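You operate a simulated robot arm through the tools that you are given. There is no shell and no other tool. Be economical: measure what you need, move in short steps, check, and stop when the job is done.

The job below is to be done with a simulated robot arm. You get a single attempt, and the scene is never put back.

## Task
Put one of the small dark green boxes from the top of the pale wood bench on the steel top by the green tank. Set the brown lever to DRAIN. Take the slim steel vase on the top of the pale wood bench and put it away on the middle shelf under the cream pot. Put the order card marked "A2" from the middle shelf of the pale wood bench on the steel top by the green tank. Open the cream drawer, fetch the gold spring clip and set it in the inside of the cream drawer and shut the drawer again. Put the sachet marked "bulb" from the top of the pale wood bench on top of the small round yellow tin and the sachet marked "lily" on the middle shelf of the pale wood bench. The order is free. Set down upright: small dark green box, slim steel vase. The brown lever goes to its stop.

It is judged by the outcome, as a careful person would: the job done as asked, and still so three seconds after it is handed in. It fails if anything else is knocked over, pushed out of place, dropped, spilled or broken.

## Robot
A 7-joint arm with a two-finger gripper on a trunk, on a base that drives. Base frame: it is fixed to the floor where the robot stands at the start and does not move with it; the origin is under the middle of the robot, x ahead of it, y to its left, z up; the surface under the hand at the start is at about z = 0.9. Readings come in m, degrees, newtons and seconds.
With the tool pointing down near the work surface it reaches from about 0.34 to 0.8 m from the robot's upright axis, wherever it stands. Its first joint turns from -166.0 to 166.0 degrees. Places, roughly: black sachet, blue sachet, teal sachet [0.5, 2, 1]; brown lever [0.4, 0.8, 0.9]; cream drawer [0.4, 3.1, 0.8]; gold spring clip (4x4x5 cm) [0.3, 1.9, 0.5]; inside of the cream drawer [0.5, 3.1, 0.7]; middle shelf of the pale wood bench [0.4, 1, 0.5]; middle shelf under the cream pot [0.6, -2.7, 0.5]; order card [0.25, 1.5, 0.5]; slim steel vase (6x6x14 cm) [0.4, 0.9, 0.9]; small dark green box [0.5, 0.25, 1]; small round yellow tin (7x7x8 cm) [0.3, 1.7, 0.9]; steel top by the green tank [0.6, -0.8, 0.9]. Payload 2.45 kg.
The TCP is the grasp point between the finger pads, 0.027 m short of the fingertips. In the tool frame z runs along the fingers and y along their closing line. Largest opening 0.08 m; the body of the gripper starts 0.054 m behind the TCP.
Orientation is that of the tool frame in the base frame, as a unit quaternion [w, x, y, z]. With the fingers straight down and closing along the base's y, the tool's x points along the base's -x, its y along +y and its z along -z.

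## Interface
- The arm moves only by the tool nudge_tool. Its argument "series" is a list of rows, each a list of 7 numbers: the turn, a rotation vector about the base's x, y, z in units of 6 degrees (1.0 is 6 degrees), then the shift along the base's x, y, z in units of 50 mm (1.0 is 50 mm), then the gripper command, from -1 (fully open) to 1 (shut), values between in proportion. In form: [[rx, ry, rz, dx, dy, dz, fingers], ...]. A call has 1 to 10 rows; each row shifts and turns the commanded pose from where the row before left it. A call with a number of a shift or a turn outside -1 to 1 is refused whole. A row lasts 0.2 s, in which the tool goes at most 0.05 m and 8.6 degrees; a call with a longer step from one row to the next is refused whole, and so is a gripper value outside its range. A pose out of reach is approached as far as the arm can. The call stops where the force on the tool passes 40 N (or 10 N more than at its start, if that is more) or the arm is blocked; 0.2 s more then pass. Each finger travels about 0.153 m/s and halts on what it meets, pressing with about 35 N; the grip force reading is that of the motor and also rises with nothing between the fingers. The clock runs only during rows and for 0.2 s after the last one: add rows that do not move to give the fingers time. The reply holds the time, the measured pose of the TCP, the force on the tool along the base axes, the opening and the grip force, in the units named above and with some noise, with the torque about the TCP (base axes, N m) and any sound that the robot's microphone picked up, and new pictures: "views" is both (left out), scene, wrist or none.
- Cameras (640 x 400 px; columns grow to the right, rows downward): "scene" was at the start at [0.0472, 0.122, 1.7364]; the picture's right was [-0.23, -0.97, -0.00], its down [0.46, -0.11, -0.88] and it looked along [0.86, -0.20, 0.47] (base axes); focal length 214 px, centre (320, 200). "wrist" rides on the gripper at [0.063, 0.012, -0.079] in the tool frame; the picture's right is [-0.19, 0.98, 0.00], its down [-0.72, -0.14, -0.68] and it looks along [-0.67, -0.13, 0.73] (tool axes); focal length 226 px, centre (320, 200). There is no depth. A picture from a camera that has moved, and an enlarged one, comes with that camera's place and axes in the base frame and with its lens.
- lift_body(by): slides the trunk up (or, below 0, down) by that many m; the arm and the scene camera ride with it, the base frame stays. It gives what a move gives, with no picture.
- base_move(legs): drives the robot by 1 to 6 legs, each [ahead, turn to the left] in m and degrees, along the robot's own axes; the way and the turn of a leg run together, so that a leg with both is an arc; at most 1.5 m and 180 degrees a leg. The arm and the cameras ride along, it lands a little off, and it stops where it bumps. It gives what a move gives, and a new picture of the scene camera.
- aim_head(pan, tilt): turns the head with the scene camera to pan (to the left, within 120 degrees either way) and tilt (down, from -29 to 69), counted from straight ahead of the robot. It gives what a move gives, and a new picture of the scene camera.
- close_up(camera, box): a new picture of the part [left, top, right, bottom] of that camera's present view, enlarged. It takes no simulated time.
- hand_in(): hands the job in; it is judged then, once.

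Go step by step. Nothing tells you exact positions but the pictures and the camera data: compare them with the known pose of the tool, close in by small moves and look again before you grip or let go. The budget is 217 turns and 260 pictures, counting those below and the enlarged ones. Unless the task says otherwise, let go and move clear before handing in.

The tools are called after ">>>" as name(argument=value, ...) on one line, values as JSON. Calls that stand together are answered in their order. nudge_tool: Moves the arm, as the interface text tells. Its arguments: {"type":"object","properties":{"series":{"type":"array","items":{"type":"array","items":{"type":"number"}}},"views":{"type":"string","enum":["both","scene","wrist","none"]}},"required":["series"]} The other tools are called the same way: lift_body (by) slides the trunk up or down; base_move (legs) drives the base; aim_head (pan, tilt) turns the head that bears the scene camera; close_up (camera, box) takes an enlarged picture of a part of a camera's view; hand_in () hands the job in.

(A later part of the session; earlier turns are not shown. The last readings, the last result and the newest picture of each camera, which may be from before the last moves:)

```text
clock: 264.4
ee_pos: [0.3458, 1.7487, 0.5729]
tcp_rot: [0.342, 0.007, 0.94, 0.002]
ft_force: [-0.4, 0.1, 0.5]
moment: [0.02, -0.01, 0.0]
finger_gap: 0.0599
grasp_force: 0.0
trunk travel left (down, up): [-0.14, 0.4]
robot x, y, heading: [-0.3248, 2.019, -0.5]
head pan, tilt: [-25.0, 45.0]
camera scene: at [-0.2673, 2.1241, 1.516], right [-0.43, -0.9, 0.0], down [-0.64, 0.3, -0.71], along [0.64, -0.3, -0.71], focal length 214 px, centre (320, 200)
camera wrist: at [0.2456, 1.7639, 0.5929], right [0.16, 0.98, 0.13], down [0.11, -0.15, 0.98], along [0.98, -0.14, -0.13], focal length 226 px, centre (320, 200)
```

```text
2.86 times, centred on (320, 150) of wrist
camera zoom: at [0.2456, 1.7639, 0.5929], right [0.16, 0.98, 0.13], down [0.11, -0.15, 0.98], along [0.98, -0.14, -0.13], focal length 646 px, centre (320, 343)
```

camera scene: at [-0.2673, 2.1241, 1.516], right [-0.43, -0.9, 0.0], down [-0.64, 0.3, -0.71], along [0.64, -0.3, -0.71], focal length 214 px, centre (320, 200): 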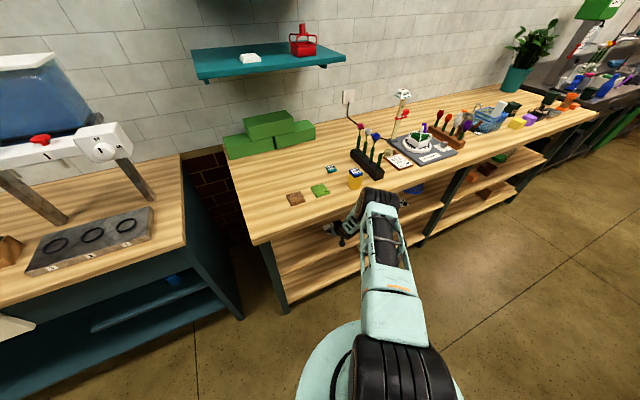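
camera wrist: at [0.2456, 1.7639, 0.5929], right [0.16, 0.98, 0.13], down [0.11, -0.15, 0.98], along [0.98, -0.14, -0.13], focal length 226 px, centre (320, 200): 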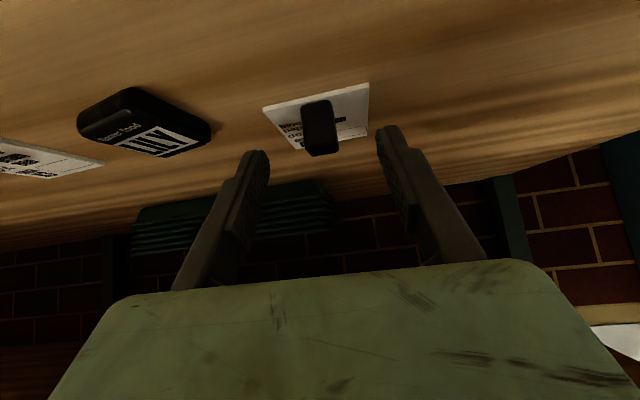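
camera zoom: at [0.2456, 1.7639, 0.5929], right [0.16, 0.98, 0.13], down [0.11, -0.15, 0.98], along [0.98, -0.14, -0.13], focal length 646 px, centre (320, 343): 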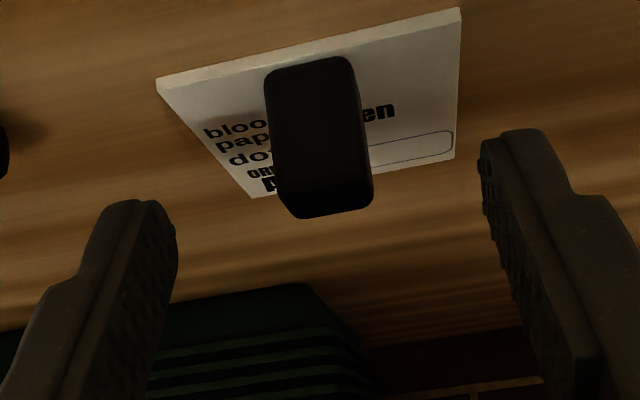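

>>> nudge_tool(series=[[0, 0, 0, 0.12, 0.06, -0.2, -0.5], [0, 0, 0, 0.12, 0, -0.2, -0.5], [0, 0, 0, 0, 0, 0, -0.5], [0, 0, 0, 0, 0, 0, 0.3], [0, 0, 0, 0, 0, 0, 1], [0, 0, 0, 0, 0, 0, 1]], views="wrist")

```text
clock: 265.8
ee_pos: [0.3579, 1.7546, 0.552]
tcp_rot: [0.343, 0.007, 0.939, 0.001]
ft_force: [-0.5, -0.3, 0.4]
moment: [-0.02, -0.02, -0.02]
finger_gap: 0.0167
grasp_force: 35.0
trunk travel left (down, up): [-0.14, 0.4]
robot x, y, heading: [-0.3231, 2.0205, -0.5]
head pan, tilt: [-25.0, 45.0]
camera wrist: at [0.2572, 1.7679, 0.5724], right [0.16, 0.98, 0.13], down [0.11, -0.15, 0.98], along [0.98, -0.14, -0.13], focal length 226 px, centre (320, 200)
```

wrist: 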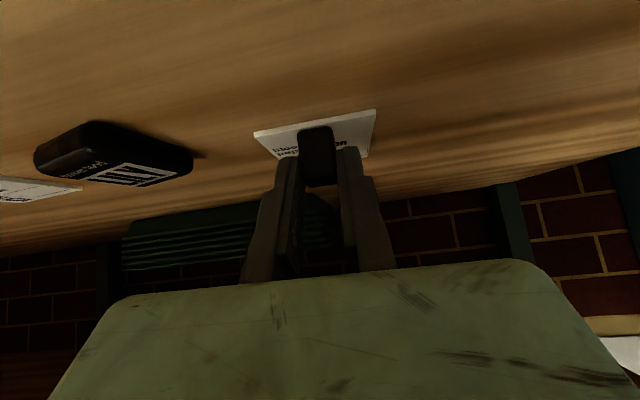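

Knob gripped. Lift, retract from the shelf.

>>> nudge_tool(series=[[0, 0, 0, 0, 0, 0.3, 1], [0, 0, 0, 0, 0, 0.5, 1], [0, 0, 0, -0.7, 0, 0.2, 1], [0, 0, 0, -0.8, 0, 0, 1], [0, 0, 0, -0.8, 0.1, 0, 1], [0, 0, 0, -0.8, 0.3, 0, 1], [0, 0, 0, -0.7, 0.5, 0, 1], [0, 0, 0, 0, 0, 0, 1]], views="wrist")

```text
clock: 267.6
ee_pos: [0.1664, 1.7999, 0.6028]
tcp_rot: [0.341, 0.007, 0.94, 0.001]
ft_force: [-0.1, 0.5, -0.2]
moment: [0.01, 0.03, -0.01]
finger_gap: 0.0164
grasp_force: 35.4
trunk travel left (down, up): [-0.14, 0.4]
robot x, y, heading: [-0.3259, 2.0226, -0.5]
head pan, tilt: [-25.0, 45.0]
camera wrist: at [0.0658, 1.814, 0.6228], right [0.16, 0.98, 0.13], down [0.11, -0.15, 0.98], along [0.98, -0.14, -0.13], focal length 226 px, centre (320, 200)
```

wrist: 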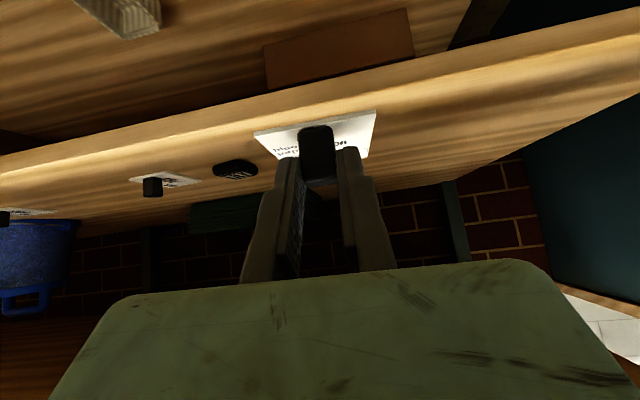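

Card in hand. Back off, raise, and drive to the steel counter.

>>> base_move(legs=[[-0.13, 0]])

>>> lift_body(by=0.14)

>>> nudge_tool(series=[[0, 0, 0, 0, 0.2, 0.9, 1], [0, 0, 0, 0, 0.5, 0.8, 1], [0, 0, 0, 0, 0.5, 0.8, 1], [0, 0, 0, 0, 0.5, 0.8, 1], [0, 0, 0, 0, 0.5, 0.8, 1], [0, 0, 0, 0, 0.5, 0.8, 1], [0, 0, 0, 0, 0, 0, 1]], views="none")

>>> base_move(legs=[[0, -90], [1.4, 0], [1.3, 0], [0, 90]])

```text
clock: 268.9
ee_pos: [0.0367, 1.8001, 0.602]
tcp_rot: [0.342, 0.007, 0.94, 0.001]
ft_force: [0.8, -0.2, -0.7]
moment: [-0.01, 0.0, 0.0]
finger_gap: 0.0166
grasp_force: 35.3
trunk travel left (down, up): [-0.14, 0.4]
robot x, y, heading: [-0.4554, 2.0236, -0.6]
head pan, tilt: [-25.0, 45.0]
camera scene: at [-0.397, 2.1251, 1.516], right [-0.43, -0.9, 0.0], down [-0.64, 0.3, -0.71], along [0.64, -0.3, -0.71], focal length 214 px, centre (320, 200)
```

scene: 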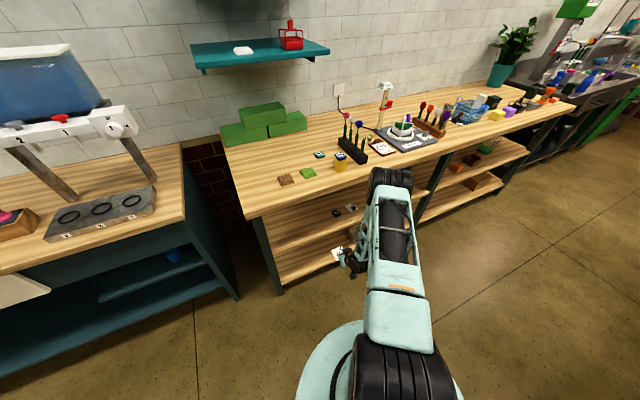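

```text
clock: 270.6
ee_pos: [0.0365, 1.8009, 0.7425]
tcp_rot: [0.341, 0.008, 0.94, 0.001]
ft_force: [-0.8, 0.6, -0.7]
moment: [0.0, -0.01, 0.0]
finger_gap: 0.0167
grasp_force: 35.1
trunk travel left (down, up): [-0.28, 0.26]
robot x, y, heading: [-0.4532, 2.0235, -0.4]
head pan, tilt: [-25.0, 45.0]
```

```text
clock: 272.2
ee_pos: [0.0375, 1.9345, 0.989]
tcp_rot: [0.342, 0.008, 0.94, 0.001]
ft_force: [0.4, 0.7, 0.0]
moment: [-0.02, -0.04, -0.02]
finger_gap: 0.0168
grasp_force: 35.2
trunk travel left (down, up): [-0.28, 0.26]
robot x, y, heading: [-0.4549, 2.0227, -0.2]
head pan, tilt: [-25.0, 45.0]
```

```text
clock: 293.1
ee_pos: [-0.0356, -0.7621, 0.9882]
tcp_rot: [0.342, 0.016, 0.94, -0.002]
ft_force: [0.2, -0.4, -0.2]
moment: [0.03, 0.01, -0.03]
finger_gap: 0.0167
grasp_force: 34.8
trunk travel left (down, up): [-0.28, 0.26]
robot x, y, heading: [-0.5289, -0.6677, -1.1]
head pan, tilt: [-25.0, 45.0]
camera scene: at [-0.466, -0.5643, 1.656], right [-0.44, -0.9, 0.0], down [-0.63, 0.31, -0.71], along [0.63, -0.31, -0.71], focal length 214 px, centre (320, 200)
```

scene: 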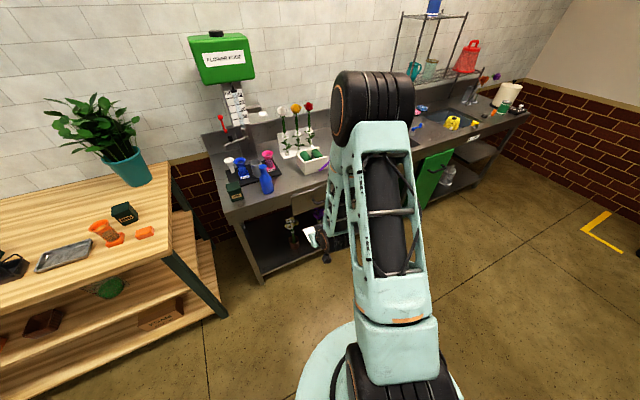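

Arrived. Zoom on the counter to choose a spot for the card.

>>> close_up(camera="scene", box=[195, 100, 355, 260])

```text
2.50 times, centred on (275, 180) of scene
camera zoom: at [-0.466, -0.5643, 1.656], right [-0.44, -0.9, 0.0], down [-0.63, 0.31, -0.71], along [0.63, -0.31, -0.71], focal length 536 px, centre (432, 250)
```

zoom: 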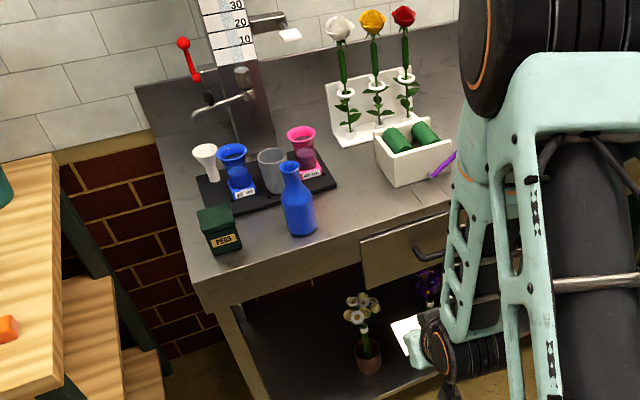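

Free place at about (0.42, -0.81), between bottle and white box. Drive closer and extend.

>>> base_move(legs=[[0.22, 0]])

>>> nudge_tool(series=[[0, 0, 0, 0.5, -0.2, 0.3, 1], [0, 0, 0, 0.8, -0.25, 0, 1], [0, 0, 0, 0.8, -0.2, 0, 1], [0, 0, 0, 0.8, -0.2, 0, 1], [0, 0, 0, 0.6, 0, -0.2, 1], [0, 0, 0, 0, 0, 0, 1]], views="both")

```text
clock: 294.8
ee_pos: [0.187, -0.7679, 0.988]
tcp_rot: [0.342, 0.016, 0.94, -0.003]
ft_force: [0.2, -0.3, 0.3]
moment: [0.0, 0.03, -0.01]
finger_gap: 0.0163
grasp_force: 34.6
trunk travel left (down, up): [-0.28, 0.26]
robot x, y, heading: [-0.303, -0.6725, -1.3]
head pan, tilt: [-25.0, 45.0]
camera scene: at [-0.2433, -0.5695, 1.6559], right [-0.44, -0.9, 0.0], down [-0.63, 0.31, -0.71], along [0.63, -0.31, -0.71], focal length 214 px, centre (320, 200)
```

scene: 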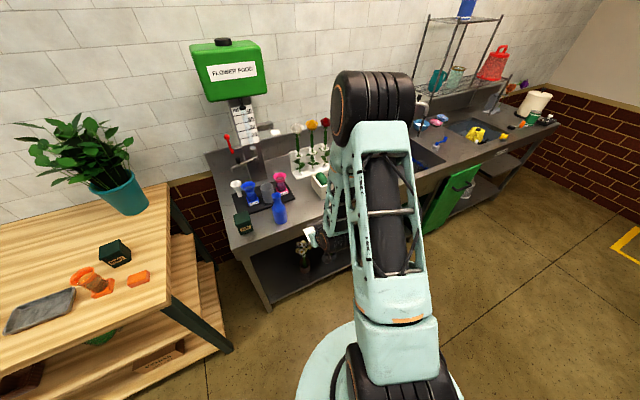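

```text
clock: 296.2
ee_pos: [0.3612, -0.8093, 0.9935]
tcp_rot: [0.342, 0.016, 0.94, -0.003]
ft_force: [0.1, -0.5, 0.1]
moment: [0.03, 0.05, 0.0]
finger_gap: 0.0163
grasp_force: 34.7
trunk travel left (down, up): [-0.28, 0.26]
robot x, y, heading: [-0.3001, -0.6695, -1.2]
head pan, tilt: [-25.0, 45.0]
camera scene: at [-0.2444, -0.5693, 1.656], right [-0.44, -0.9, 0.0], down [-0.63, 0.31, -0.71], along [0.63, -0.31, -0.71], focal length 214 px, centre (320, 200)
camera wrist: at [0.2616, -0.7932, 1.0136], right [0.18, 0.98, 0.13], down [0.11, -0.15, 0.98], along [0.98, -0.16, -0.13], focal length 226 px, centre (320, 200)
```

scene: 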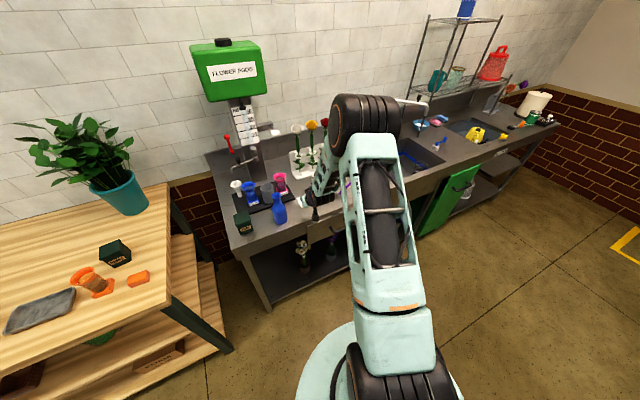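
wrist: 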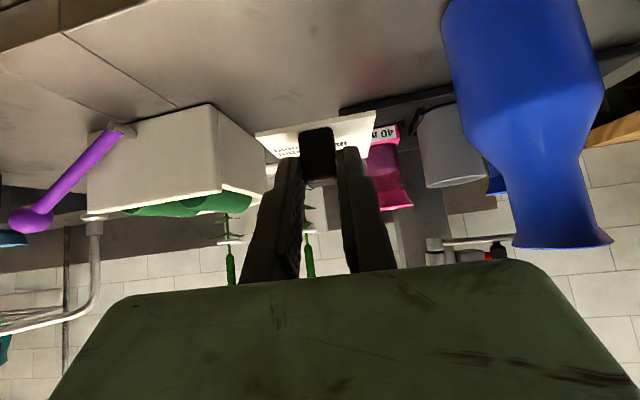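

Room on both sides. Lower onto the steel top.

>>> nudge_tool(series=[[0, 0, 0, 0.5, 0, -0.3, 1], [0, 0, 0, 0, 0, -0.5, 1], [0, 0, 0, 0, 0, -0.3, 1], [0, 0, 0, 0, 0, -0.1, 1], [0, 0, 0, 0, 0, -0.06, 1], [0, 0, 0, 0, 0, 0, 1]], views="wrist")

```text
clock: 297.6
ee_pos: [0.3854, -0.8106, 0.9294]
tcp_rot: [0.342, 0.017, 0.939, -0.003]
ft_force: [-0.5, 0.6, 0.4]
moment: [0.03, 0.02, 0.01]
finger_gap: 0.0166
grasp_force: 35.3
trunk travel left (down, up): [-0.28, 0.26]
robot x, y, heading: [-0.3012, -0.6704, -1.4]
head pan, tilt: [-25.0, 45.0]
camera wrist: at [0.286, -0.7936, 0.9499], right [0.18, 0.98, 0.13], down [0.11, -0.15, 0.98], along [0.98, -0.16, -0.13], focal length 226 px, centre (320, 200)
```

wrist: 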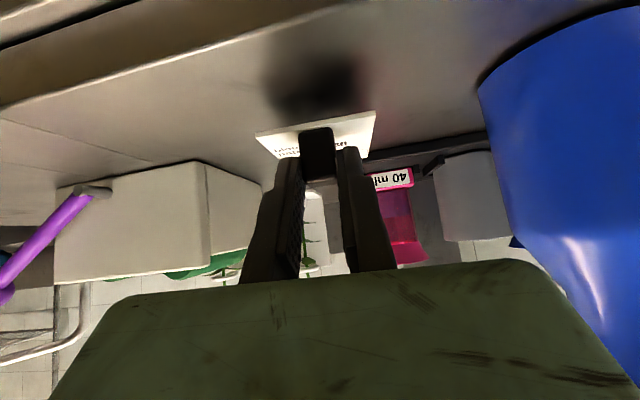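

>>> nudge_tool(series=[[0, 0, 0, 0, 0, -0.06, 1], [0, 0, 0, 0, 0, -0.04, 1], [0, 0, 0, 0, 0, -0.04, 1], [0, 0, 0, 0, 0, 0, 1]], views="none")

>>> nudge_tool(series=[[0, 0, 0, 0, 0, -0.04, 1], [0, 0, 0, 0, 0, -0.04, 1], [0, 0, 0, 0, 0, 0, 1]], views="wrist")

```text
clock: 298.6
ee_pos: [0.3866, -0.8095, 0.9234]
tcp_rot: [0.342, 0.016, 0.94, -0.002]
ft_force: [0.4, 0.3, -0.2]
moment: [0.01, -0.01, -0.01]
finger_gap: 0.0164
grasp_force: 34.7
trunk travel left (down, up): [-0.28, 0.26]
robot x, y, heading: [-0.2998, -0.6697, -1.3]
head pan, tilt: [-25.0, 45.0]
```

```text
clock: 299.4
ee_pos: [0.3851, -0.8091, 0.9206]
tcp_rot: [0.342, 0.016, 0.94, -0.002]
ft_force: [-0.4, -1.1, 0.3]
moment: [-0.02, 0.02, -0.01]
finger_gap: 0.0164
grasp_force: 34.8
trunk travel left (down, up): [-0.28, 0.26]
robot x, y, heading: [-0.304, -0.6726, -1.2]
head pan, tilt: [-25.0, 45.0]
camera wrist: at [0.2858, -0.7934, 0.9393], right [0.18, 0.98, 0.13], down [0.11, -0.15, 0.98], along [0.98, -0.16, -0.13], focal length 226 px, centre (320, 200)
```

wrist: 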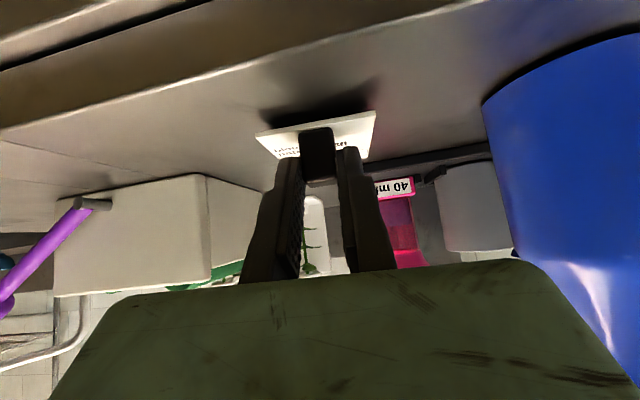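

>>> nudge_tool(series=[[0, 0, 0, 0, 0, -0.05, 1], [0, 0, 0, 0, 0, -0.05, 1], [0, 0, 0, 0, 0, -0.05, 1], [0, 0, 0, 0, 0, 0, 1]], views="none")

>>> nudge_tool(series=[[0, 0, 0, 0, 0, -0.04, 1], [0, 0, 0, 0, 0, 0, 1]], views="none")

>>> nudge_tool(series=[[0, 0, 0, 0, 0, -0.04, 1], [0, 0, 0, 0, 0, 0, 1]], views="wrist")

```text
clock: 300.4
ee_pos: [0.3858, -0.8094, 0.912]
tcp_rot: [0.343, 0.015, 0.939, -0.002]
ft_force: [-0.1, 0.9, 2.6]
moment: [-0.11, -0.08, -0.01]
finger_gap: 0.0164
grasp_force: 35.3
trunk travel left (down, up): [-0.28, 0.26]
robot x, y, heading: [-0.3003, -0.6692, -1.5]
head pan, tilt: [-25.0, 45.0]
```

```text
clock: 301.0
ee_pos: [0.3849, -0.8109, 0.9122]
tcp_rot: [0.344, 0.015, 0.939, -0.002]
ft_force: [-0.8, 0.4, 15.4]
moment: [-0.03, -0.23, -0.02]
finger_gap: 0.0163
grasp_force: 34.8
trunk travel left (down, up): [-0.28, 0.26]
robot x, y, heading: [-0.3029, -0.671, -1.3]
head pan, tilt: [-25.0, 45.0]
```

```text
clock: 301.6
ee_pos: [0.3855, -0.8092, 0.9109]
tcp_rot: [0.346, 0.016, 0.938, -0.003]
ft_force: [-0.2, 0.4, 35.1]
moment: [-0.06, -0.27, 0.02]
finger_gap: 0.0162
grasp_force: 35.0
trunk travel left (down, up): [-0.28, 0.26]
robot x, y, heading: [-0.3011, -0.6717, -1.0]
head pan, tilt: [-25.0, 45.0]
camera wrist: at [0.2856, -0.7935, 0.9309], right [0.18, 0.98, 0.13], down [0.1, -0.15, 0.98], along [0.98, -0.16, -0.12], focal length 226 px, centre (320, 200)
```

wrist: 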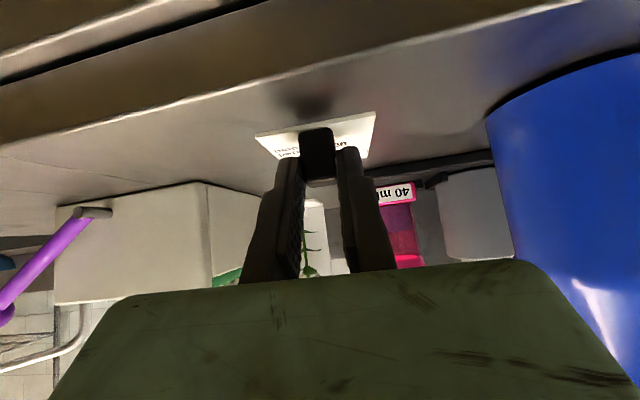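

Contact. Release modestly, lift back and out.

>>> nudge_tool(series=[[0, 0, 0, 0, 0, 0.06, 1], [0, 0, 0, 0, 0, 0, 0.4], [0, 0, 0, 0, 0, 0, -0.1], [0, 0, 0, 0, 0, 0, -0.1], [0, 0, 0, -0.1, 0, 0.5, -0.1], [0, 0, 0, -0.5, 0, 0.8, -0.1], [0, 0, 0, -0.8, 0, 0.5, -0.1], [0, 0, 0, -0.9, 0, 0, -0.1], [0, 0, 0, -0.9, 0, 0, -0.1], [0, 0, 0, 0, 0, 0, -0.1]], views="wrist")

>>> close_up(camera="scene", box=[200, 130, 360, 260])

```text
clock: 303.8
ee_pos: [0.2261, -0.8097, 1.0016]
tcp_rot: [0.342, 0.016, 0.94, -0.002]
ft_force: [0.2, 0.5, 0.4]
moment: [0.03, 0.0, -0.05]
finger_gap: 0.0439
grasp_force: 0.0
trunk travel left (down, up): [-0.28, 0.26]
robot x, y, heading: [-0.3011, -0.6733, -1.6]
head pan, tilt: [-25.0, 45.0]
camera wrist: at [0.1252, -0.7932, 1.0218], right [0.18, 0.98, 0.13], down [0.11, -0.15, 0.98], along [0.98, -0.16, -0.13], focal length 226 px, centre (320, 200)
```

wrist: 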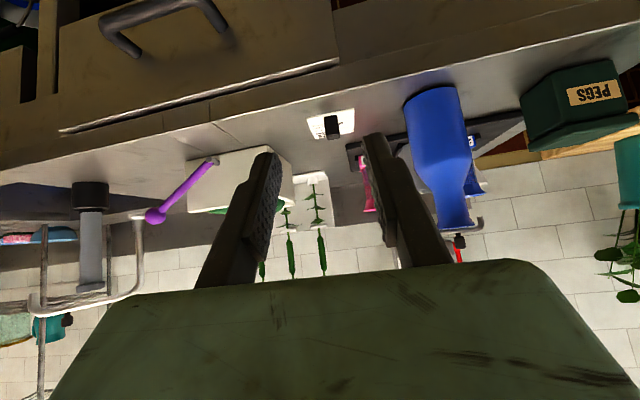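

```text
3.08 times, centred on (280, 195) of scene
camera zoom: at [-0.2443, -0.5695, 1.656], right [-0.44, -0.9, 0.0], down [-0.63, 0.31, -0.71], along [0.63, -0.31, -0.71], focal length 660 px, centre (443, 215)
```

zoom: 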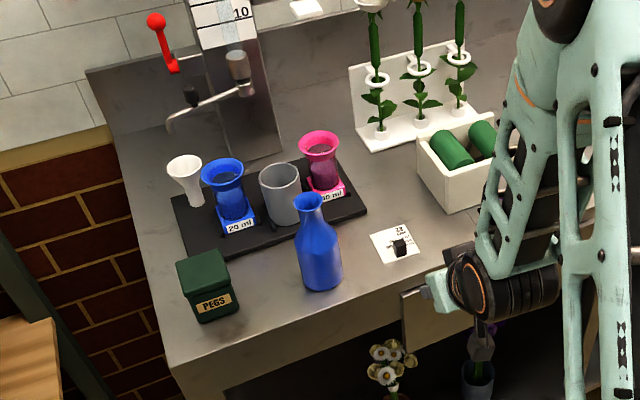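

Card A2 placed. Last item: the vase. Drive back to y≈0.95.

>>> base_move(legs=[[-0.13, 0], [0, 91], [1.45, 0], [0.15, 0], [0, -90]])

>>> aim_head(pan=0, tilt=50)

```text
clock: 320.8
ee_pos: [0.1177, 0.8092, 1.002]
tcp_rot: [0.342, 0.009, 0.94, 0.001]
ft_force: [0.1, 0.3, 0.2]
moment: [0.0, 0.01, -0.01]
finger_gap: 0.044
grasp_force: 0.0
trunk travel left (down, up): [-0.28, 0.26]
robot x, y, heading: [-0.4132, 0.9375, -0.4]
head pan, tilt: [-25.0, 45.0]
camera scene: at [-0.3557, 1.0417, 1.656], right [-0.43, -0.9, 0.0], down [-0.64, 0.3, -0.71], along [0.64, -0.3, -0.71], focal length 214 px, centre (320, 200)
```

scene: 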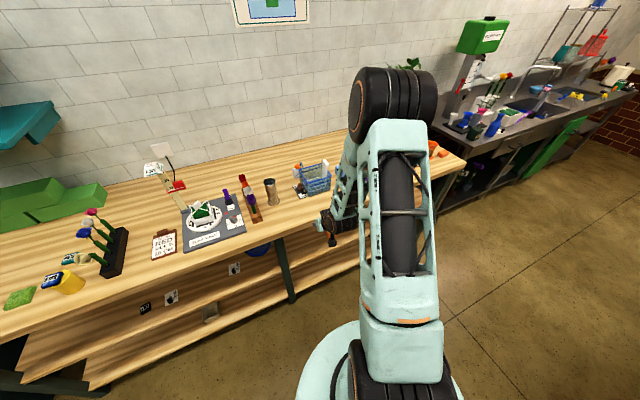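

```text
clock: 321.6
ee_pos: [0.1181, 0.8083, 1.0016]
tcp_rot: [0.342, 0.01, 0.94, 0.0]
ft_force: [0.3, 1.0, 0.2]
moment: [-0.04, 0.01, 0.0]
finger_gap: 0.0439
grasp_force: 0.0
trunk travel left (down, up): [-0.28, 0.26]
robot x, y, heading: [-0.4101, 0.9399, -0.6]
head pan, tilt: [0.0, 50.0]
camera scene: at [-0.3521, 1.076, 1.6491], right [-0.01, -1.0, 0.0], down [-0.77, 0.01, -0.64], along [0.64, -0.01, -0.77], focal length 214 px, centre (320, 200)
```

scene: 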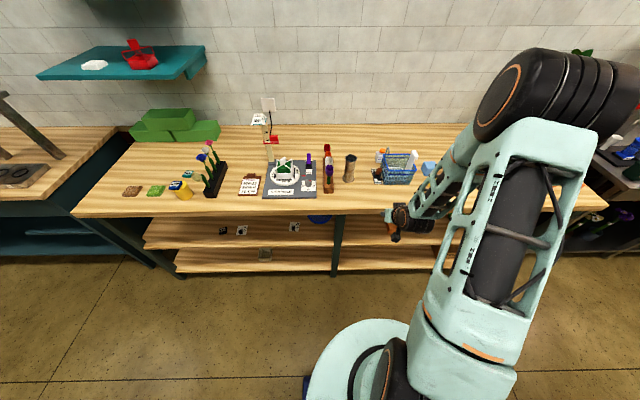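

>>> close_up(camera="scene", box=[290, 130, 430, 220])

>>> nudge_tool(series=[[0, -0.9, 0, 0, 0.5, 0.1, -1], [0, -0.9, 0, 0, 0.5, 0, -1], [0, -0.9, 0, 0, 0.5, 0, -1], [0, -0.6, 0, 0, 0.6, 0, -1], [0, 0, 0, 0, 0.4, 0, -1], [0, 0, 0, 0, 0, 0, -1]], views="wrist")

```text
4.44 times, centred on (360, 175) of scene
camera zoom: at [-0.3521, 1.076, 1.6491], right [-0.01, -1.0, 0.0], down [-0.77, 0.01, -0.64], along [0.64, -0.01, -0.77], focal length 953 px, centre (142, 311)
```

zoom: 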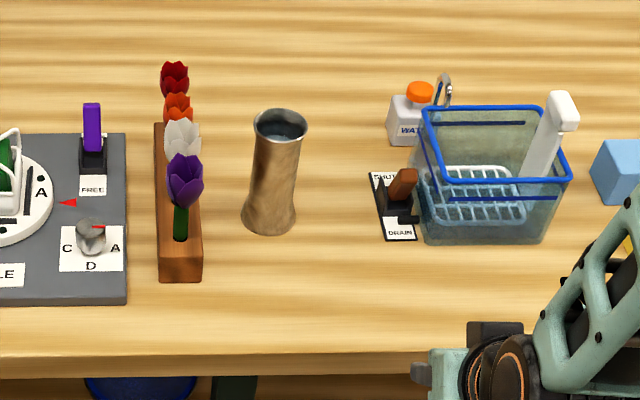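

```text
clock: 323.1
ee_pos: [0.1172, 0.9335, 1.008]
tcp_rot: [0.498, 0.008, 0.867, 0.003]
ft_force: [-1.4, 0.0, -0.6]
moment: [0.0, 0.01, 0.0]
finger_gap: 0.08
grasp_force: 0.0
trunk travel left (down, up): [-0.28, 0.26]
robot x, y, heading: [-0.4117, 0.9409, -0.3]
head pan, tilt: [0.0, 50.0]
camera wrist: at [0.0168, 0.9488, 0.992], right [0.11, 0.98, 0.18], down [-0.23, -0.15, 0.96], along [0.97, -0.15, 0.21], focal length 226 px, centre (320, 200)
```

wrist: 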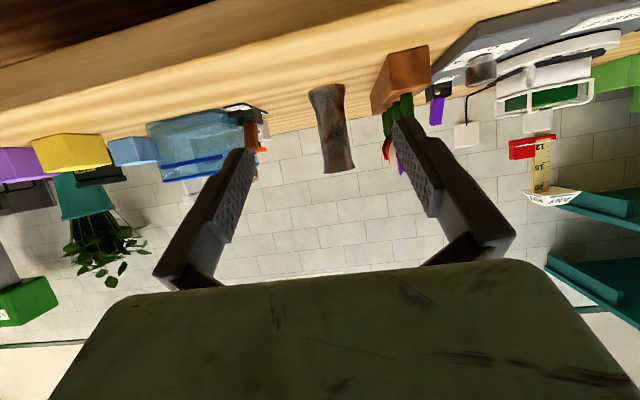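

Lever confirmed at DRAIN. Vase centre ≈(0.388, 0.930), with room on both sides. Approach with the fingers open.

>>> nudge_tool(series=[[0, 0, 0, 0.6, -0.03, -0.2, -1], [0, 0, 0, 0.8, 0, -0.2, -1], [0, 0, 0, 0.8, 0, -0.2, -1], [0, 0, 0, 0.8, 0, -0.1, -1], [0, 0, 0, 0.8, 0, 0, -1], [0, 0, 0, 0, 0, 0, -1]], views="wrist")

```text
clock: 324.4
ee_pos: [0.3085, 0.9325, 0.9709]
tcp_rot: [0.499, 0.008, 0.867, 0.003]
ft_force: [-0.2, 0.1, -0.2]
moment: [0.01, 0.0, 0.01]
finger_gap: 0.0798
grasp_force: 0.0
trunk travel left (down, up): [-0.28, 0.26]
robot x, y, heading: [-0.4124, 0.9389, -0.6]
head pan, tilt: [0.0, 50.0]
camera wrist: at [0.207, 0.9472, 0.9565], right [0.11, 0.98, 0.18], down [-0.23, -0.15, 0.96], along [0.97, -0.15, 0.21], focal length 226 px, centre (320, 200)
```

wrist: 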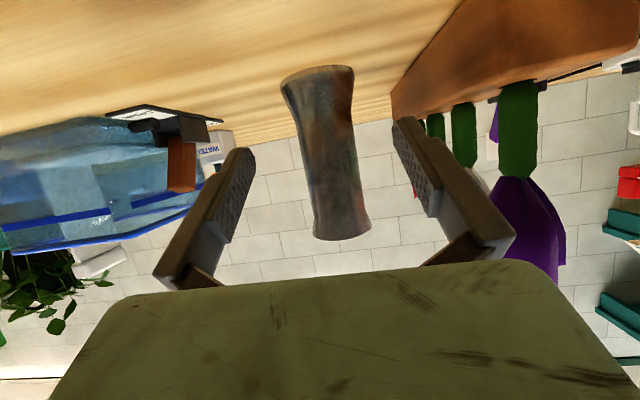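

>>> nudge_tool(series=[[0, 0, 0, 0.5, 0.06, 0, -1], [0, 0, 0, 0.5, 0, 0, -1], [0, 0, 0, 0.45, 0, 0, -1], [0, 0, 0, 0, 0, 0, -1]], views="wrist")

```text
clock: 325.4
ee_pos: [0.3813, 0.9352, 0.9713]
tcp_rot: [0.498, 0.009, 0.867, 0.002]
ft_force: [-0.4, -0.1, -0.4]
moment: [0.02, 0.02, 0.0]
finger_gap: 0.08
grasp_force: 0.1
trunk travel left (down, up): [-0.28, 0.26]
robot x, y, heading: [-0.4102, 0.9382, -0.6]
head pan, tilt: [0.0, 50.0]
camera wrist: at [0.279, 0.9499, 0.9566], right [0.11, 0.98, 0.18], down [-0.23, -0.15, 0.96], along [0.97, -0.15, 0.21], focal length 226 px, centre (320, 200)
```

wrist: 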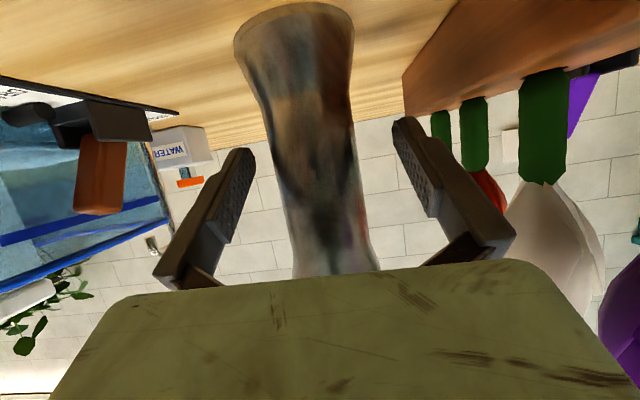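

Vase axis is still ~2–3 cm beyond; move 2 cm more and close.

>>> nudge_tool(series=[[0, 0, 0, 0.4, 0, 0, -1], [0, 0, 0, 0, 0, 0, -0.6], [0, 0, 0, 0, 0, 0, 0], [0, 0, 0, 0, 0, 0, 0.5], [0, 0, 0, 0, 0, 0, 1], [0, 0, 0, 0, 0, 0, 1]], views="both")

>>> close_up(camera="scene", box=[290, 130, 430, 220])

```text
clock: 326.9
ee_pos: [0.4003, 0.9355, 0.972]
tcp_rot: [0.498, 0.008, 0.867, 0.002]
ft_force: [0.8, -2.1, 0.1]
moment: [-0.29, 0.03, 0.03]
finger_gap: 0.0462
grasp_force: 34.8
trunk travel left (down, up): [-0.28, 0.26]
robot x, y, heading: [-0.4134, 0.9346, -0.4]
head pan, tilt: [0.0, 50.0]
camera scene: at [-0.352, 1.0759, 1.6491], right [-0.01, -1.0, 0.0], down [-0.77, 0.01, -0.64], along [0.64, -0.01, -0.77], focal length 214 px, centre (320, 200)
camera wrist: at [0.299, 0.9497, 0.9566], right [0.11, 0.98, 0.18], down [-0.23, -0.15, 0.96], along [0.97, -0.15, 0.21], focal length 226 px, centre (320, 200)
```

scene: 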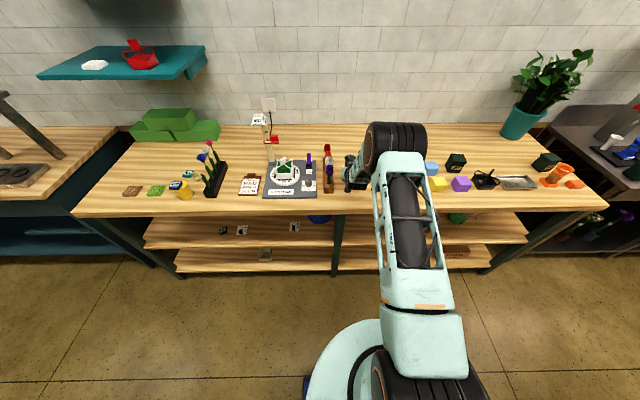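
wrist: 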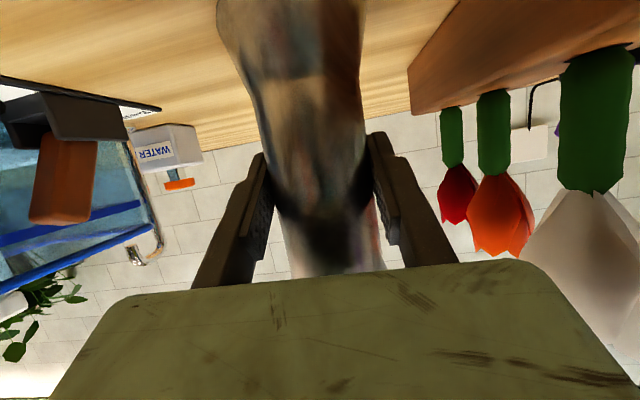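

```text
4.44 times, centred on (360, 175) of scene
camera zoom: at [-0.352, 1.0759, 1.6491], right [-0.01, -1.0, 0.0], down [-0.77, 0.01, -0.64], along [0.64, -0.01, -0.77], focal length 953 px, centre (142, 311)
```

zoom: 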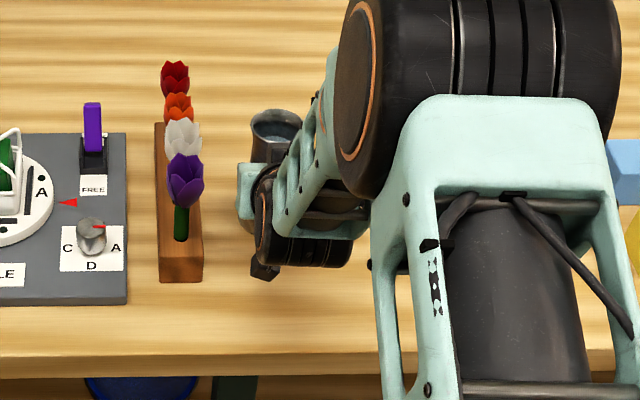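

Vase gripped at its waist. Lift straight up.

>>> nudge_tool(series=[[0, 0, 0, 0, 0, 0.3, 1], [0, 0, 0, 0, 0, 0.8, 1], [0, 0, 0, 0, 0, 0.9, 1], [0, 0, 0, 0, 0, 0.9, 1], [0, 0, 0, -0.5, 0, 0.4, 1], [0, 0, 0, -0.9, 0, 0, 1], [0, 0, 0, -0.9, 0, 0, 1], [0, 0, 0, -0.9, 0, 0, 1], [0, 0, 0, -0.9, 0, 0, 1], [0, 0, 0, 0, 0, 0, 1]], views="wrist")

```text
clock: 329.1
ee_pos: [0.1953, 0.9339, 1.1365]
tcp_rot: [0.498, 0.009, 0.867, 0.002]
ft_force: [0.1, 0.3, -5.6]
moment: [0.02, 0.06, 0.03]
finger_gap: 0.0442
grasp_force: 35.2
trunk travel left (down, up): [-0.28, 0.26]
robot x, y, heading: [-0.4121, 0.9396, -0.4]
head pan, tilt: [0.0, 50.0]
camera wrist: at [0.0936, 0.9499, 1.1222], right [0.11, 0.98, 0.18], down [-0.23, -0.15, 0.96], along [0.97, -0.15, 0.21], focal length 226 px, centre (320, 200)
```

wrist: 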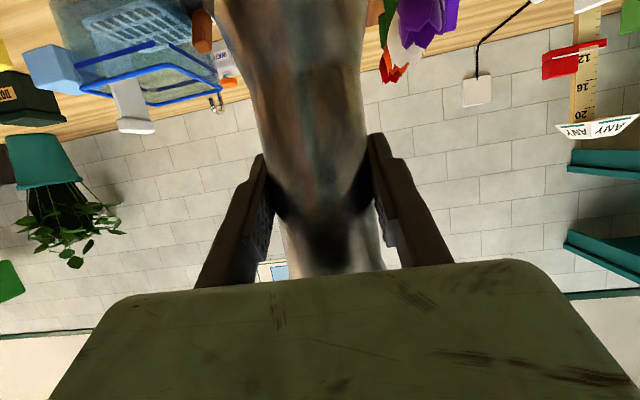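

Vase held. Driving to the cream pot end.

>>> base_move(legs=[[0, -90], [1.4, 0], [1.3, 0], [0.75, 0], [0, 90]])

>>> aim_head(pan=20, tilt=35)

```text
clock: 353.6
ee_pos: [0.1635, -2.5005, 1.1382]
tcp_rot: [0.498, 0.007, 0.867, 0.003]
ft_force: [-0.5, -0.2, -5.7]
moment: [-0.01, 0.06, 0.0]
finger_gap: 0.0441
grasp_force: 34.9
trunk travel left (down, up): [-0.28, 0.26]
robot x, y, heading: [-0.4403, -2.499, -0.3]
head pan, tilt: [0.0, 50.0]
camera scene: at [-0.384, -2.3613, 1.649], right [-0.01, -1.0, 0.0], down [-0.77, 0.0, -0.64], along [0.64, 0.0, -0.77], focal length 214 px, centre (320, 200)
```

scene: 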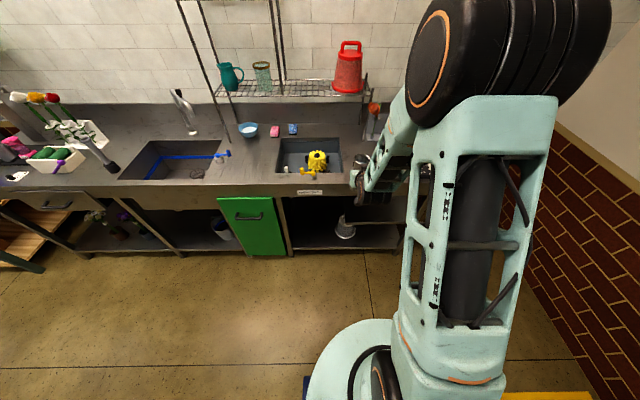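

```text
clock: 354.5
ee_pos: [0.1633, -2.5002, 1.1363]
tcp_rot: [0.499, 0.007, 0.867, 0.003]
ft_force: [-0.4, -0.8, -5.1]
moment: [0.05, 0.05, 0.0]
finger_gap: 0.0439
grasp_force: 35.3
trunk travel left (down, up): [-0.28, 0.26]
robot x, y, heading: [-0.442, -2.4961, -0.2]
head pan, tilt: [20.0, 35.0]
camera scene: at [-0.378, -2.3314, 1.6707], right [0.34, -0.94, 0.0], down [-0.54, -0.19, -0.82], along [0.77, 0.28, -0.57], focal length 214 px, centre (320, 200)
```

scene: 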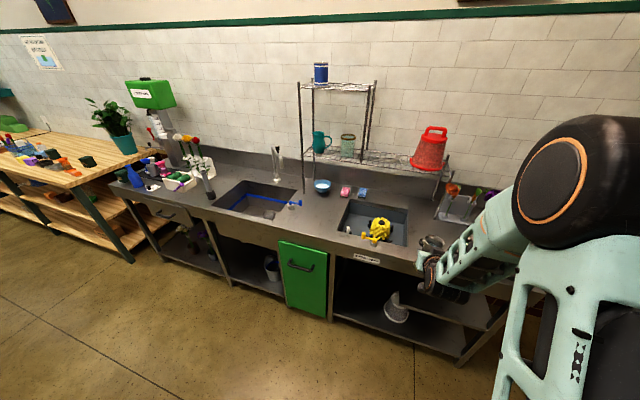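

Looking to the right for the shelf under the cream pot.

>>> aim_head(pan=-45, tilt=35)

>>> nudge_tool(series=[[0, 0, 0, 0, 0, 0, 1]], views="wrist")

```text
clock: 355.8
ee_pos: [0.1633, -2.501, 1.1384]
tcp_rot: [0.499, 0.007, 0.867, 0.003]
ft_force: [-0.5, 0.2, -5.6]
moment: [0.01, 0.03, 0.0]
finger_gap: 0.0441
grasp_force: 35.0
trunk travel left (down, up): [-0.28, 0.26]
robot x, y, heading: [-0.4459, -2.4978, -0.2]
head pan, tilt: [-45.0, 35.0]
camera scene: at [-0.399, -2.4236, 1.6708], right [-0.71, -0.7, 0.0], down [-0.4, 0.41, -0.82], along [0.58, -0.58, -0.57], focal length 214 px, centre (320, 200)
```

scene: 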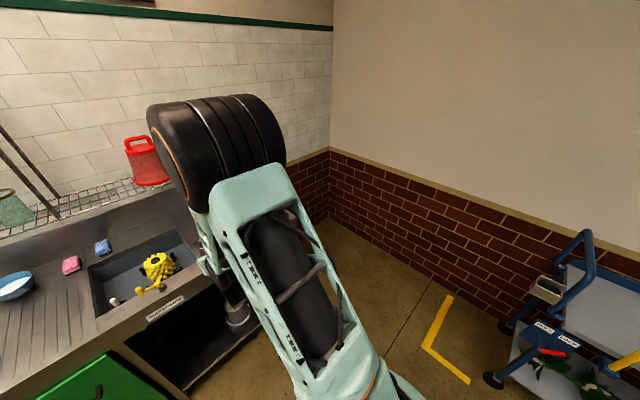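

```text
clock: 356.2
ee_pos: [0.1616, -2.5012, 1.1379]
tcp_rot: [0.498, 0.007, 0.867, 0.003]
ft_force: [0.2, 0.6, -5.2]
moment: [0.02, 0.01, 0.0]
finger_gap: 0.044
grasp_force: 35.5
trunk travel left (down, up): [-0.28, 0.26]
robot x, y, heading: [-0.4481, -2.501, -0.4]
head pan, tilt: [-45.0, 35.0]
camera wrist: at [0.062, -2.4861, 1.1223], right [0.11, 0.98, 0.18], down [-0.23, -0.15, 0.96], along [0.97, -0.14, 0.21], focal length 226 px, centre (320, 200)
```

wrist: 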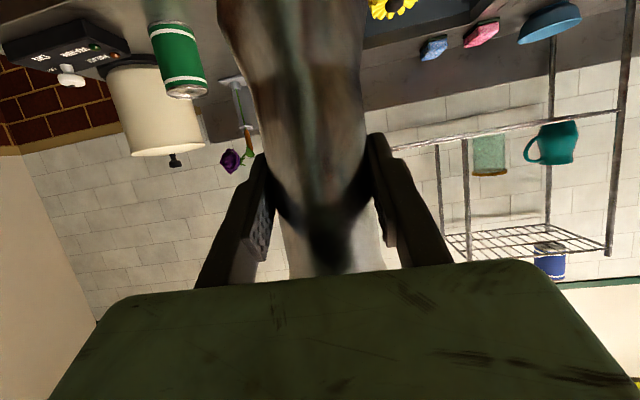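

The cream pot stands at about y≈-2.9. Lower the trunk and arm to look under the counter.

>>> lift_body(by=-0.28)

>>> nudge_tool(series=[[0, 0, 0, -0.5, 0, -0.6, 1], [0, 0, 0, -0.3, 0.3, -0.6, 1], [0, 0, 0, 0, 0.6, -0.6, 1], [0, 0, 0, 0, 0.6, 0, 1], [0, 0, 0, 0, 0, 0, 1]], views="both")

```text
clock: 359.1
ee_pos: [0.1622, -2.5005, 0.8557]
tcp_rot: [0.498, 0.007, 0.867, 0.003]
ft_force: [-0.2, -0.5, -5.6]
moment: [-0.03, 0.07, 0.01]
finger_gap: 0.0443
grasp_force: 34.9
trunk travel left (down, up): [0.0, 0.54]
robot x, y, heading: [-0.4434, -2.4991, -0.3]
head pan, tilt: [-45.0, 35.0]
```

```text
clock: 360.3
ee_pos: [0.124, -2.4238, 0.7675]
tcp_rot: [0.499, 0.005, 0.867, 0.004]
ft_force: [-0.7, 0.0, -5.5]
moment: [0.0, 0.03, 0.02]
finger_gap: 0.0438
grasp_force: 34.7
trunk travel left (down, up): [0.0, 0.54]
robot x, y, heading: [-0.4482, -2.4941, -0.5]
head pan, tilt: [-45.0, 35.0]
camera scene: at [-0.3992, -2.4231, 1.3908], right [-0.71, -0.7, 0.0], down [-0.4, 0.41, -0.82], along [0.58, -0.58, -0.57], focal length 214 px, centre (320, 200)
camera wrist: at [0.0221, -2.4105, 0.7522], right [0.11, 0.98, 0.18], down [-0.23, -0.15, 0.96], along [0.97, -0.14, 0.21], focal length 226 px, centre (320, 200)
```

scene: 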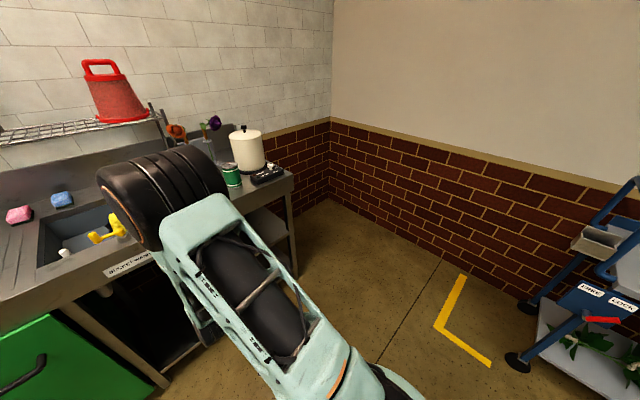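
wrist: 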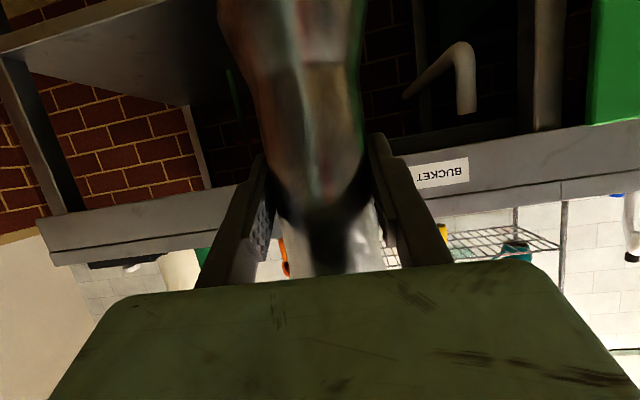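

I can see the shelf at z≈0.5 from x≈0.37, y about -2.45…-2.98. Moving in front of it to look.

>>> nudge_tool(series=[[0, 0, 0, 0, -0.9, 0, 1], [0, 0, 0, 0, -0.9, 0, 1], [0, 0, 0, 0, -0.9, 0, 1], [0, 0, 0, 0, -0.9, 0, 1], [0, 0, 0, 0, -0.9, -0.3, 1], [0, 0, 0, 0, -0.7, -0.3, 1], [0, 0, 0, 0, 0, 0, 1]], views="both")

```text
clock: 361.9
ee_pos: [0.1223, -2.6866, 0.737]
tcp_rot: [0.499, 0.008, 0.867, 0.002]
ft_force: [0.4, -0.9, -5.0]
moment: [0.01, 0.0, -0.01]
finger_gap: 0.0441
grasp_force: 35.4
trunk travel left (down, up): [0.0, 0.54]
robot x, y, heading: [-0.441, -2.5004, -0.3]
head pan, tilt: [-45.0, 35.0]
camera scene: at [-0.3991, -2.4243, 1.3908], right [-0.71, -0.7, 0.0], down [-0.4, 0.41, -0.82], along [0.58, -0.58, -0.57], focal length 214 px, centre (320, 200)
camera wrist: at [0.0212, -2.6723, 0.7219], right [0.11, 0.98, 0.18], down [-0.23, -0.15, 0.96], along [0.97, -0.14, 0.21], focal length 226 px, centre (320, 200)
```

scene: 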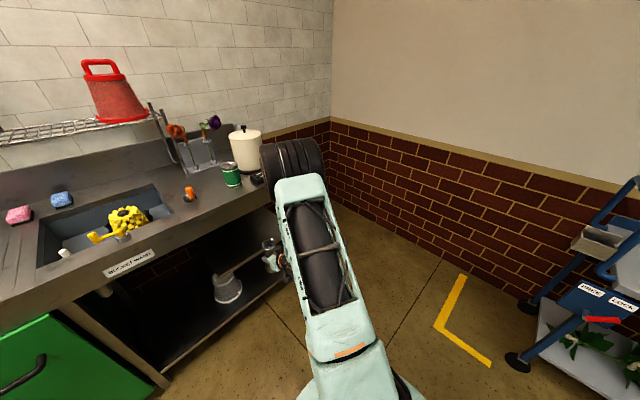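
wrist: 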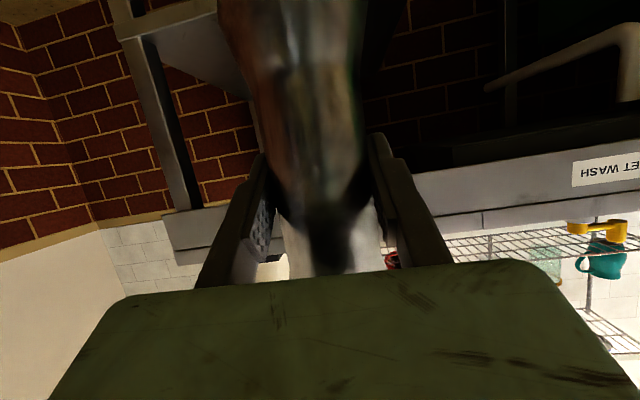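

>>> close_up(camera="scene", box=[90, 180, 310, 370])

>>> close_up(camera="wrist", box=[90, 0, 420, 160])

```text
2.11 times, centred on (200, 275) of scene
camera zoom: at [-0.3991, -2.4243, 1.3908], right [-0.71, -0.7, 0.0], down [-0.4, 0.41, -0.82], along [0.58, -0.58, -0.57], focal length 452 px, centre (573, 42)
```

zoom: 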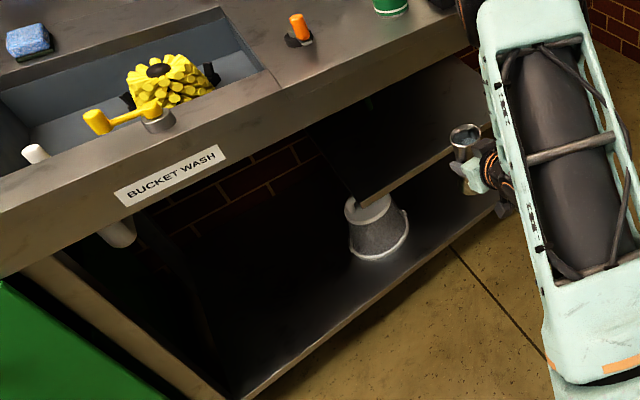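

```text
1.94 times, centred on (255, 80) of wrist
camera zoom: at [0.0212, -2.6723, 0.7219], right [0.11, 0.98, 0.18], down [-0.23, -0.15, 0.96], along [0.97, -0.14, 0.21], focal length 438 px, centre (446, 433)
```

zoom: 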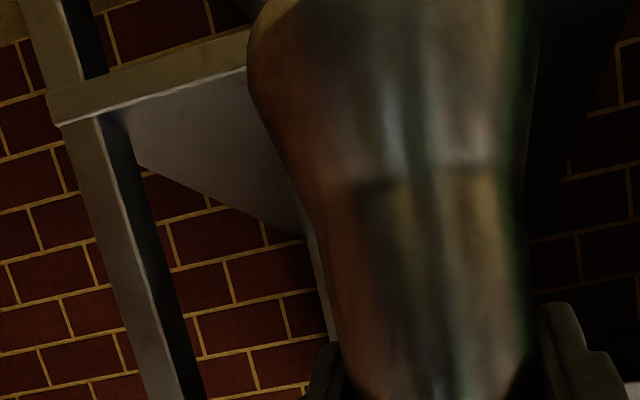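

The shelf front edge runs x≈0.37 from y≈-2.55 to -2.98 and appears empty. Lower to just above shelf height, shift to y=-2.76, then drive forward.

>>> nudge_tool(series=[[0, 0, 0, 0, -0.5, -0.6, 1], [0, 0, 0, 0, -0.5, -0.6, 1], [0, 0, 0, 0, -0.45, -0.6, 1], [0, 0, 0, 0, 0, -0.4, 1], [0, 0, 0, 0, 0, 0, 1]], views="none")

>>> base_move(legs=[[0.13, 0]])

>>> nudge_tool(series=[[0, 0, 0, 0, 0, 0, 1]], views="wrist")

```text
clock: 363.1
ee_pos: [0.1241, -2.7589, 0.6269]
tcp_rot: [0.499, 0.007, 0.866, 0.002]
ft_force: [0.1, 0.0, -5.1]
moment: [0.01, 0.05, -0.01]
finger_gap: 0.0441
grasp_force: 35.0
trunk travel left (down, up): [0.0, 0.54]
robot x, y, heading: [-0.4461, -2.5002, -0.2]
head pan, tilt: [-45.0, 35.0]
```

```text
clock: 364.3
ee_pos: [0.2527, -2.7606, 0.6272]
tcp_rot: [0.498, 0.008, 0.867, 0.003]
ft_force: [-0.6, -0.1, -5.3]
moment: [0.03, 0.06, -0.03]
finger_gap: 0.0441
grasp_force: 35.1
trunk travel left (down, up): [0.0, 0.54]
robot x, y, heading: [-0.3153, -2.4978, -0.1]
head pan, tilt: [-45.0, 35.0]
camera scene: at [-0.2689, -2.4246, 1.3908], right [-0.71, -0.7, 0.0], down [-0.4, 0.41, -0.82], along [0.58, -0.58, -0.57], focal length 214 px, centre (320, 200)
```

scene: 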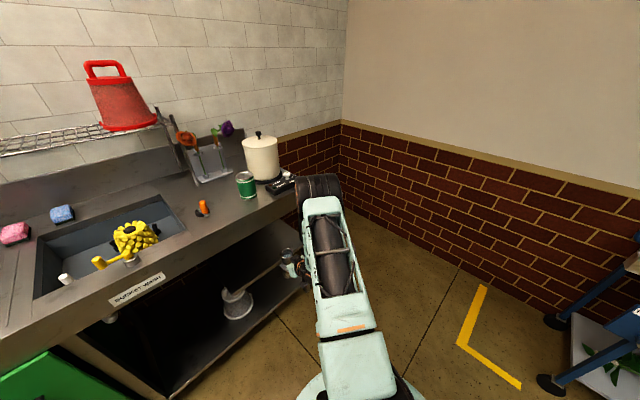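

```text
clock: 364.7
ee_pos: [0.2533, -2.7595, 0.6274]
tcp_rot: [0.498, 0.008, 0.867, 0.002]
ft_force: [1.4, -1.0, -4.6]
moment: [0.01, 0.04, 0.02]
finger_gap: 0.0439
grasp_force: 35.2
trunk travel left (down, up): [0.0, 0.54]
robot x, y, heading: [-0.3129, -2.5022, -0.3]
head pan, tilt: [-45.0, 35.0]
camera wrist: at [0.1516, -2.7454, 0.6122], right [0.11, 0.98, 0.18], down [-0.23, -0.15, 0.96], along [0.97, -0.14, 0.21], focal length 226 px, centre (320, 200)
```

wrist: 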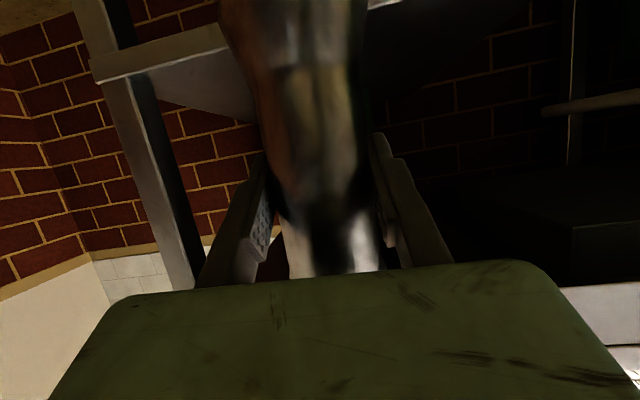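

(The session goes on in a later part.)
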